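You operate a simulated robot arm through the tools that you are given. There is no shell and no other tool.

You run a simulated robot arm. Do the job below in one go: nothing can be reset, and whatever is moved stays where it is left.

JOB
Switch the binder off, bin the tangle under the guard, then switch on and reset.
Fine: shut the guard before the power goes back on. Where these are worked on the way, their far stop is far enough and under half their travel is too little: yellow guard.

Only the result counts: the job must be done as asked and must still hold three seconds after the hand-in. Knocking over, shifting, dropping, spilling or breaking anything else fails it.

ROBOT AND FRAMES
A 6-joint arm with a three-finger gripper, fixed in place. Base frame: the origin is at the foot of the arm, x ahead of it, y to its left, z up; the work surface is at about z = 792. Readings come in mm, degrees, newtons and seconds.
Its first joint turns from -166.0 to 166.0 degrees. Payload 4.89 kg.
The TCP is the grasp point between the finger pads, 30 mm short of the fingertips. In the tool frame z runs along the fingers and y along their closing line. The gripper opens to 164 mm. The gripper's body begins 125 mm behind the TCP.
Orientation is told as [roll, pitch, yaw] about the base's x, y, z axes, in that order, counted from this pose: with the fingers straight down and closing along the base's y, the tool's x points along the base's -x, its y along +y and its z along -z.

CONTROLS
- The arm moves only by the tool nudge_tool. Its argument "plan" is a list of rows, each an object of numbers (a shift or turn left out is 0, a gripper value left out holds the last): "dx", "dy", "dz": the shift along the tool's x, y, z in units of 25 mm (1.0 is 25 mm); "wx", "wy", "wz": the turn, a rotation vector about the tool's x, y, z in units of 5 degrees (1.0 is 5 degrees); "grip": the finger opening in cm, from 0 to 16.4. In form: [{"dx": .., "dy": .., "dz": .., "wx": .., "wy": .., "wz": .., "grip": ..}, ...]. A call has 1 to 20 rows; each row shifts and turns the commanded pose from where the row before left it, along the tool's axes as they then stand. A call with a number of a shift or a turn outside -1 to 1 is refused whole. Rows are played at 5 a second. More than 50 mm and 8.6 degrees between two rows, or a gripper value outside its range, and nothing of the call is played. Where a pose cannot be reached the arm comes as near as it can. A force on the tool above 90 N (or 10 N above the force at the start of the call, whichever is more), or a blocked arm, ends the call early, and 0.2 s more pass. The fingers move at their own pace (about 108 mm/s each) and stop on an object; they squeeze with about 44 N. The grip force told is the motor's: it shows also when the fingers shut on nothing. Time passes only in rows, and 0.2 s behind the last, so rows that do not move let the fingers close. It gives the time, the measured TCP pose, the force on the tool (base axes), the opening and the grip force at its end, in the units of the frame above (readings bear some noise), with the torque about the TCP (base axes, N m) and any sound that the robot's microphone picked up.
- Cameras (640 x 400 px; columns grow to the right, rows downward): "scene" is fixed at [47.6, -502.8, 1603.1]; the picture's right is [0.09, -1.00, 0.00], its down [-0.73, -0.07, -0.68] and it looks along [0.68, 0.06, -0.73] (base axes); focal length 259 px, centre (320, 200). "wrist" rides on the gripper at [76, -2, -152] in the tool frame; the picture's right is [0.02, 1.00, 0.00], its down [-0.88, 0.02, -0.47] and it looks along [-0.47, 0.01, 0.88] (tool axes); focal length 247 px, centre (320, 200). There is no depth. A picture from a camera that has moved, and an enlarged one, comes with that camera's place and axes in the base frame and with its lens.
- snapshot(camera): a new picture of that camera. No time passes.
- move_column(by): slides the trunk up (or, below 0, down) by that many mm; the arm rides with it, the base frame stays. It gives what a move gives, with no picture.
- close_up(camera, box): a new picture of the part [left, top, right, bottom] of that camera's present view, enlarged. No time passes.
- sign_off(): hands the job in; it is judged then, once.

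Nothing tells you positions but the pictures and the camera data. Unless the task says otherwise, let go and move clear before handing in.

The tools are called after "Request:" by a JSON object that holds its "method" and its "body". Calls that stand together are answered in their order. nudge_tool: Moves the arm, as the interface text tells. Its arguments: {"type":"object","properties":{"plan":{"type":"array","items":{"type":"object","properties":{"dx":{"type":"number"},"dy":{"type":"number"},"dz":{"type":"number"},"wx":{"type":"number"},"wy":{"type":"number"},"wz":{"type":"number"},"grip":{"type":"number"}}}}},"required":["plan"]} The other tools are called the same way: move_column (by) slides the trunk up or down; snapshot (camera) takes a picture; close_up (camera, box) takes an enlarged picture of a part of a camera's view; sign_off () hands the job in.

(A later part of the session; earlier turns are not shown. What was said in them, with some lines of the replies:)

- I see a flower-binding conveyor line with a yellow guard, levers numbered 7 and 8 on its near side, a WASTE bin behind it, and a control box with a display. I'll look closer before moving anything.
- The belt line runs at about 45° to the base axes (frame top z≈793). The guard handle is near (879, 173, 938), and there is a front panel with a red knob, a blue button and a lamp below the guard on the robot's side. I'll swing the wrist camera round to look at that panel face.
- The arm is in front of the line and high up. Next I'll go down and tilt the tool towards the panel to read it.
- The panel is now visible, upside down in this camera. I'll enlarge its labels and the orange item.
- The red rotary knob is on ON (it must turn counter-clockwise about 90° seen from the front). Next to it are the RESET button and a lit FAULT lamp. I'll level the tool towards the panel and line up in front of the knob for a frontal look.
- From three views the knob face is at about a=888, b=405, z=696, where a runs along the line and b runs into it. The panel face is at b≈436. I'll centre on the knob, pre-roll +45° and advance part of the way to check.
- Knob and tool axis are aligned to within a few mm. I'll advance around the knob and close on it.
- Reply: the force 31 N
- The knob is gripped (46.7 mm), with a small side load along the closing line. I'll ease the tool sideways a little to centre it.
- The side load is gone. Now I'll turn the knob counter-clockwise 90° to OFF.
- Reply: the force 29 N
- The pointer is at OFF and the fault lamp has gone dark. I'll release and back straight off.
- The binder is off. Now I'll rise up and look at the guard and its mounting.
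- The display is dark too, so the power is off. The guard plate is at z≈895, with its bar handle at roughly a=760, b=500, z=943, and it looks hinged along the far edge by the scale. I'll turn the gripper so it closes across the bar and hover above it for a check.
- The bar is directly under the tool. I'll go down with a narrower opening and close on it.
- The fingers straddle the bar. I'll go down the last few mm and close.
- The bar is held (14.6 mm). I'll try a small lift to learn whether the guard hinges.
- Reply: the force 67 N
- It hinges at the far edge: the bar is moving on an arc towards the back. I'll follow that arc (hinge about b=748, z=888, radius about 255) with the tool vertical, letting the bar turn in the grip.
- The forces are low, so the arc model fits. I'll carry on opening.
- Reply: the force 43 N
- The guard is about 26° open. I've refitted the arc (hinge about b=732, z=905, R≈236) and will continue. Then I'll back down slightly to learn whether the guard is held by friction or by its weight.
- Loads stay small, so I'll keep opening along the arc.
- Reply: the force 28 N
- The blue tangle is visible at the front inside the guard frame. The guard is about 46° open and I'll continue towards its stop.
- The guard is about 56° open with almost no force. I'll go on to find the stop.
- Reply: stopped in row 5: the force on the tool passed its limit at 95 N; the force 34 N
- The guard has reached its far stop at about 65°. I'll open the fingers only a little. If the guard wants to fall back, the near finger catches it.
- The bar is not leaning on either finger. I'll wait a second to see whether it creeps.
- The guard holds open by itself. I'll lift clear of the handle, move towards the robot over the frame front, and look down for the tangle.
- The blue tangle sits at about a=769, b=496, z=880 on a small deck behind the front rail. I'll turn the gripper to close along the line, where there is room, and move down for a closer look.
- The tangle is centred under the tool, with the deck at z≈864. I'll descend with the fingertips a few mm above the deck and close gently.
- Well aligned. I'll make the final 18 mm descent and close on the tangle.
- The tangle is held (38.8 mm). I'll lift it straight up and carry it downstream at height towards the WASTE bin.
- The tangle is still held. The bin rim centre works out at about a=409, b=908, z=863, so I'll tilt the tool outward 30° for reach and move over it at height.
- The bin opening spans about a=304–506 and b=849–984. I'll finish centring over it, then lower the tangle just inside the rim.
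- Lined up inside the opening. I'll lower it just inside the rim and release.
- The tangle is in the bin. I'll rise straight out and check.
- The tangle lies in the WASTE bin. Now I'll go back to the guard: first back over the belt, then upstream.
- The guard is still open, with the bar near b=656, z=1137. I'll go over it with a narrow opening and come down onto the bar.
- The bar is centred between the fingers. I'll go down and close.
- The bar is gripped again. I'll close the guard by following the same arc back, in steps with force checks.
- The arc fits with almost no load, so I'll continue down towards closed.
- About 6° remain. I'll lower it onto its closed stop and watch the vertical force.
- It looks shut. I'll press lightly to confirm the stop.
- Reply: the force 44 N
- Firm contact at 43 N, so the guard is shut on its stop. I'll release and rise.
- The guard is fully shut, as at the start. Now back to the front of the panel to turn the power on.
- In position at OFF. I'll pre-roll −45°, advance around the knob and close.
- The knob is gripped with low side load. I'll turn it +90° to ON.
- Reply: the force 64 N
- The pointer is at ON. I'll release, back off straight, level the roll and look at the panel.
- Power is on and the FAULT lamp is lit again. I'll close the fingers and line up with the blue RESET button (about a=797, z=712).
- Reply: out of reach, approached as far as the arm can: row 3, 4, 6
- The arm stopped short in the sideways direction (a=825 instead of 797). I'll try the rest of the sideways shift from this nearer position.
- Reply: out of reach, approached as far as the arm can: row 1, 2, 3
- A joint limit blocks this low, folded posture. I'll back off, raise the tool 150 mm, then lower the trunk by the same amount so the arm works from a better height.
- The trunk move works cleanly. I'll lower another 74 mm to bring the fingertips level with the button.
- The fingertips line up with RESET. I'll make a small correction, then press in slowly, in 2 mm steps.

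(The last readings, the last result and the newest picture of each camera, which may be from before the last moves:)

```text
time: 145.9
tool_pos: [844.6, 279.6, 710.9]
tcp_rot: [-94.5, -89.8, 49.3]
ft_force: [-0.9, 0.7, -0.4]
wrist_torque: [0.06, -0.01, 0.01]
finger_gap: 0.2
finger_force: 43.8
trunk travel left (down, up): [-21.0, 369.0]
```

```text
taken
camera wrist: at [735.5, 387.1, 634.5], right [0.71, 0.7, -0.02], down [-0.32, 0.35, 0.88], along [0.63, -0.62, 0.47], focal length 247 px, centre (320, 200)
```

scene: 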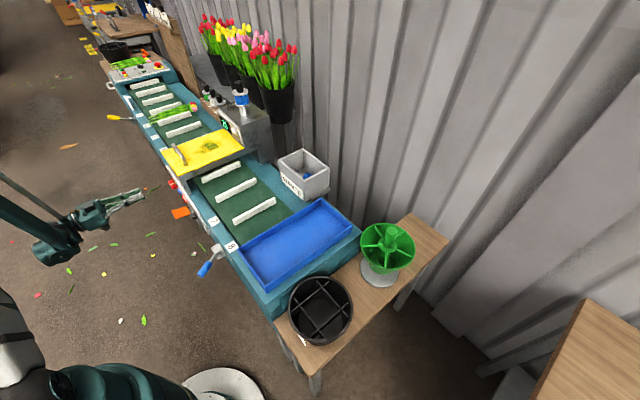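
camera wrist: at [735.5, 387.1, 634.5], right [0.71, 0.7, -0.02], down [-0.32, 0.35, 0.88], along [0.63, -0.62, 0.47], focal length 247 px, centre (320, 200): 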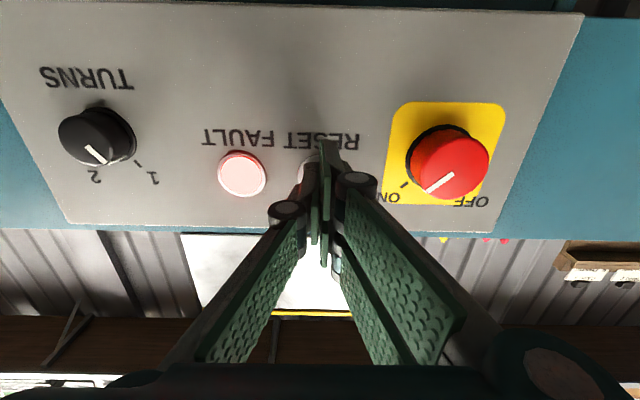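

Request:
{"method": "nudge_tool", "body": {"plan": [{"dz": 0.06}, {"dz": 0.06}, {}]}}

Request:
{"method": "close_up", "body": {"camera": "wrist", "box": [200, 100, 360, 200]}}

```text
time: 146.7
tool_pos: [845.5, 277.9, 710.8]
tcp_rot: [-95.5, -89.9, 50.5]
ft_force: [-1.2, 0.7, 0.4]
wrist_torque: [-0.02, -0.04, -0.01]
finger_gap: 0.0
finger_force: 44.2
trunk travel left (down, up): [-21.0, 369.0]
```

```text
4.00 times, centred on (280, 150) of wrist
camera zoom: at [737.3, 385.2, 634.3], right [0.71, 0.7, -0.02], down [-0.32, 0.35, 0.88], along [0.63, -0.62, 0.47], focal length 988 px, centre (480, 400)
```

zoom: 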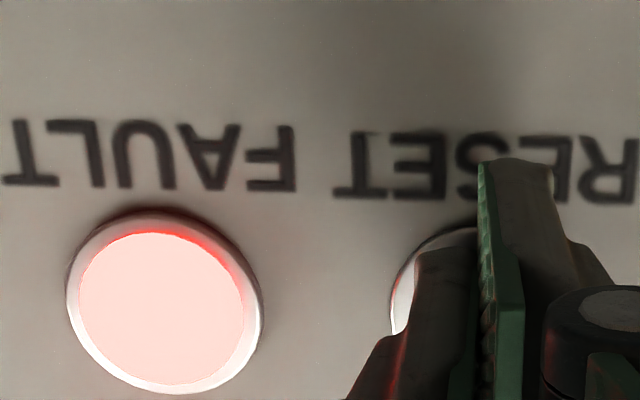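

Contact is very light so far. I'll continue in small steps.

Request:
{"method": "nudge_tool", "body": {"plan": [{"dz": 0.06}, {"dz": 0.06}, {}]}}

Request:
{"method": "snapshot", "body": {"camera": "wrist"}}

```text
time: 147.5
tool_pos: [847.6, 275.7, 711.2]
tcp_rot: [-93.1, -90.0, 48.1]
ft_force: [-2.0, 2.0, -0.6]
wrist_torque: [0.0, 0.0, 0.01]
finger_gap: 6.0
finger_force: 45.3
trunk travel left (down, up): [-21.0, 369.0]
heard: click
```

```text
taken
camera wrist: at [739.4, 382.9, 634.2], right [0.71, 0.7, -0.02], down [-0.32, 0.35, 0.88], along [0.63, -0.62, 0.47], focal length 247 px, centre (320, 200)
```

wrist: 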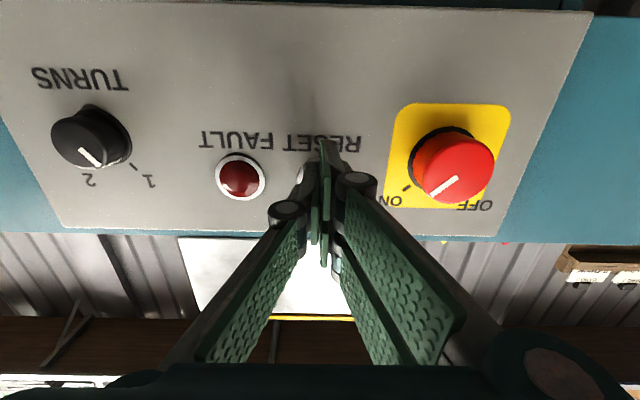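

There was a click and the FAULT lamp went out, so the reset is done. I'll back straight off and check everything.

Request:
{"method": "nudge_tool", "body": {"plan": [{"dz": -0.5}, {"dz": -1}, {"dz": -1}, {"dz": -1}, {"dz": -1}, {"dz": -1}, {"dz": -1}, {}]}}

Request:
{"method": "snapshot", "body": {"camera": "wrist"}}

Request:
{"method": "snapshot", "body": {"camera": "scene"}}

Request:
{"method": "close_up", "body": {"camera": "scene", "box": [140, 100, 300, 200]}}

```text
time: 149.3
tool_pos: [732.4, 391.6, 710.1]
tcp_rot: [-92.4, -89.9, 47.3]
ft_force: [0.5, -0.8, -0.6]
wrist_torque: [0.01, 0.02, -0.02]
finger_gap: 0.0
finger_force: 45.0
trunk travel left (down, up): [-21.0, 369.0]
```

```text
taken
camera wrist: at [624.2, 498.4, 634.2], right [0.71, 0.7, -0.02], down [-0.32, 0.35, 0.88], along [0.63, -0.62, 0.47], focal length 247 px, centre (320, 200)
```

wrist: 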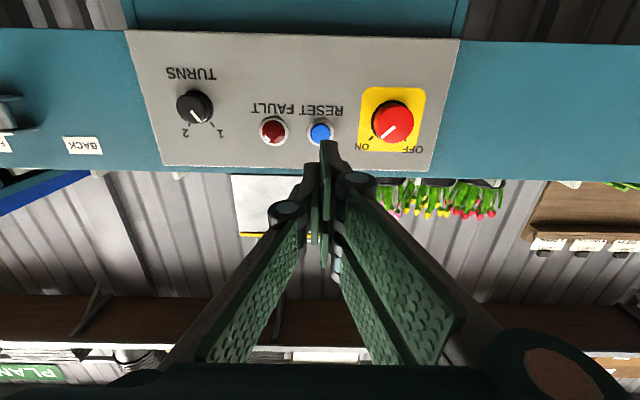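

```text
taken
```

scene: 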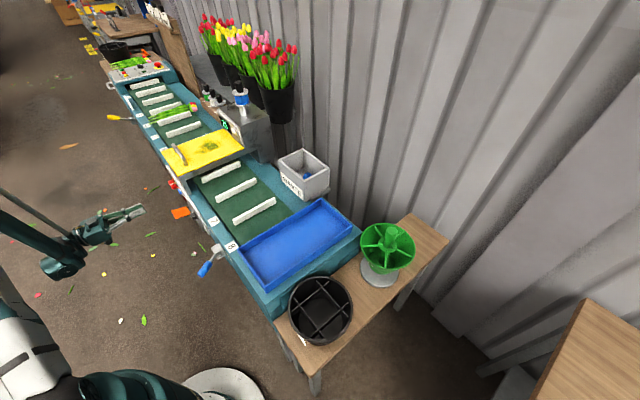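

```text
4.00 times, centred on (220, 150) of scene
camera zoom: at [47.6, -502.8, 1603.1], right [0.09, -1.0, 0.0], down [-0.73, -0.07, -0.68], along [0.68, 0.06, -0.73], focal length 1036 px, centre (720, 400)
```

zoom: 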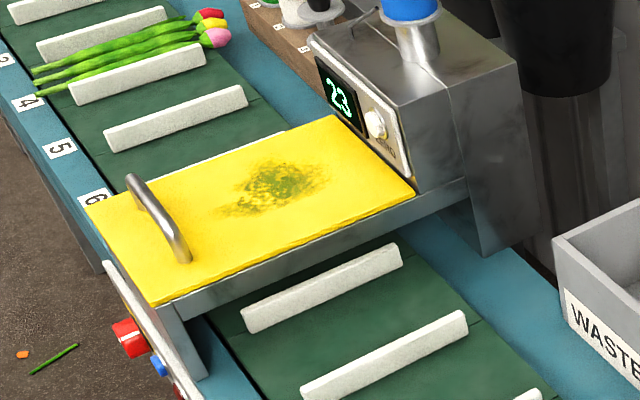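

The display is back at 23, the guard is shut, the lamp is out and the knob is on ON. As a final check I'll look at the panel and make sure the TURNS selector is unchanged.

Request:
{"method": "close_up", "body": {"camera": "wrist", "box": [150, 60, 310, 160]}}

Request:
{"method": "close_up", "body": {"camera": "wrist", "box": [290, 70, 450, 170]}}

Request:
{"method": "close_up", "body": {"camera": "scene", "box": [240, 120, 400, 220]}}

```text
4.00 times, centred on (230, 110) of wrist
camera zoom: at [624.2, 498.4, 634.2], right [0.71, 0.7, -0.02], down [-0.32, 0.35, 0.88], along [0.63, -0.62, 0.47], focal length 988 px, centre (680, 560)
```

zoom: 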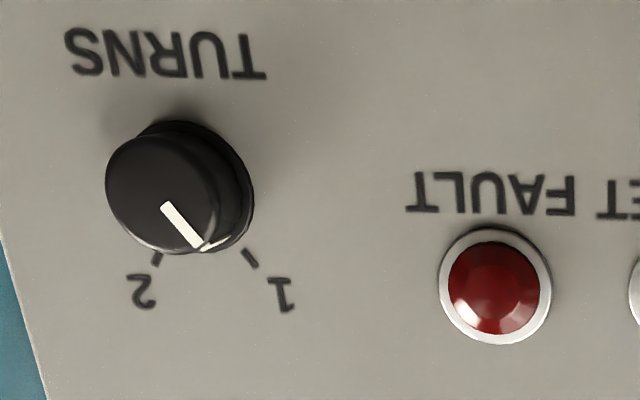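

```text
4.00 times, centred on (370, 120) of wrist
camera zoom: at [624.2, 498.4, 634.2], right [0.71, 0.7, -0.02], down [-0.32, 0.35, 0.88], along [0.63, -0.62, 0.47], focal length 988 px, centre (120, 520)
```

zoom: 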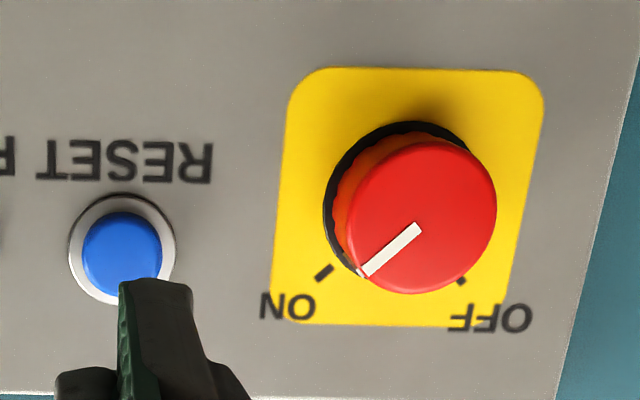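

```text
4.00 times, centred on (320, 170) of scene
camera zoom: at [47.6, -502.8, 1603.1], right [0.09, -1.0, 0.0], down [-0.73, -0.07, -0.68], along [0.68, 0.06, -0.73], focal length 1036 px, centre (320, 320)
```

zoom: 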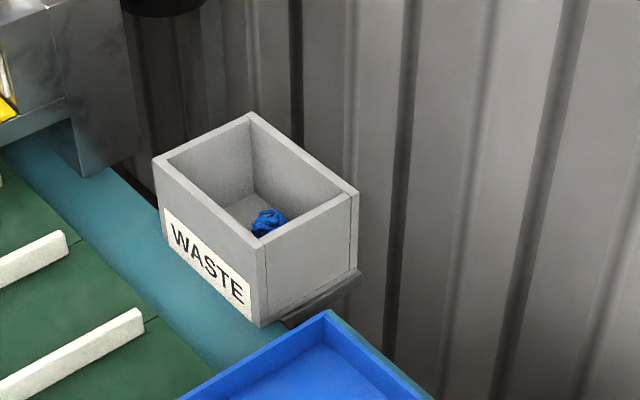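

Everything is as asked: the tangle is in the bin, the guard is shut, and the knob is on ON. The fault lamp is out, and the TURNS selector is still at 1. The arm is clear, so I'm handing in.

Request:
{"method": "sign_off", "body": {}}

```text
The job is handed in.
```

The job is done and handed in, with no result returned yet.

- **Power off:** I turned the red knob to OFF, and the fault lamp and display went dark.
- **Guard open:** I lifted the yellow guard to its far stop at about 65°, where it stayed up on its own.
- **Tangle:** The blue tangle is in the WASTE bin.
- **Guard shut:** I closed the guard before the power went back on, and pressed it lightly to confirm it was on its stop.
- **Power on and reset:** The knob is back on ON. I pressed RESET, heard a click, and the fault lamp went out. The display reads 23 again.

In the last pictures nothing else on the line had moved, and the TURNS selector is still at 1. I lowered the trunk 154 mm to reach the RESET button and left it there. The arm is clear of the panel.
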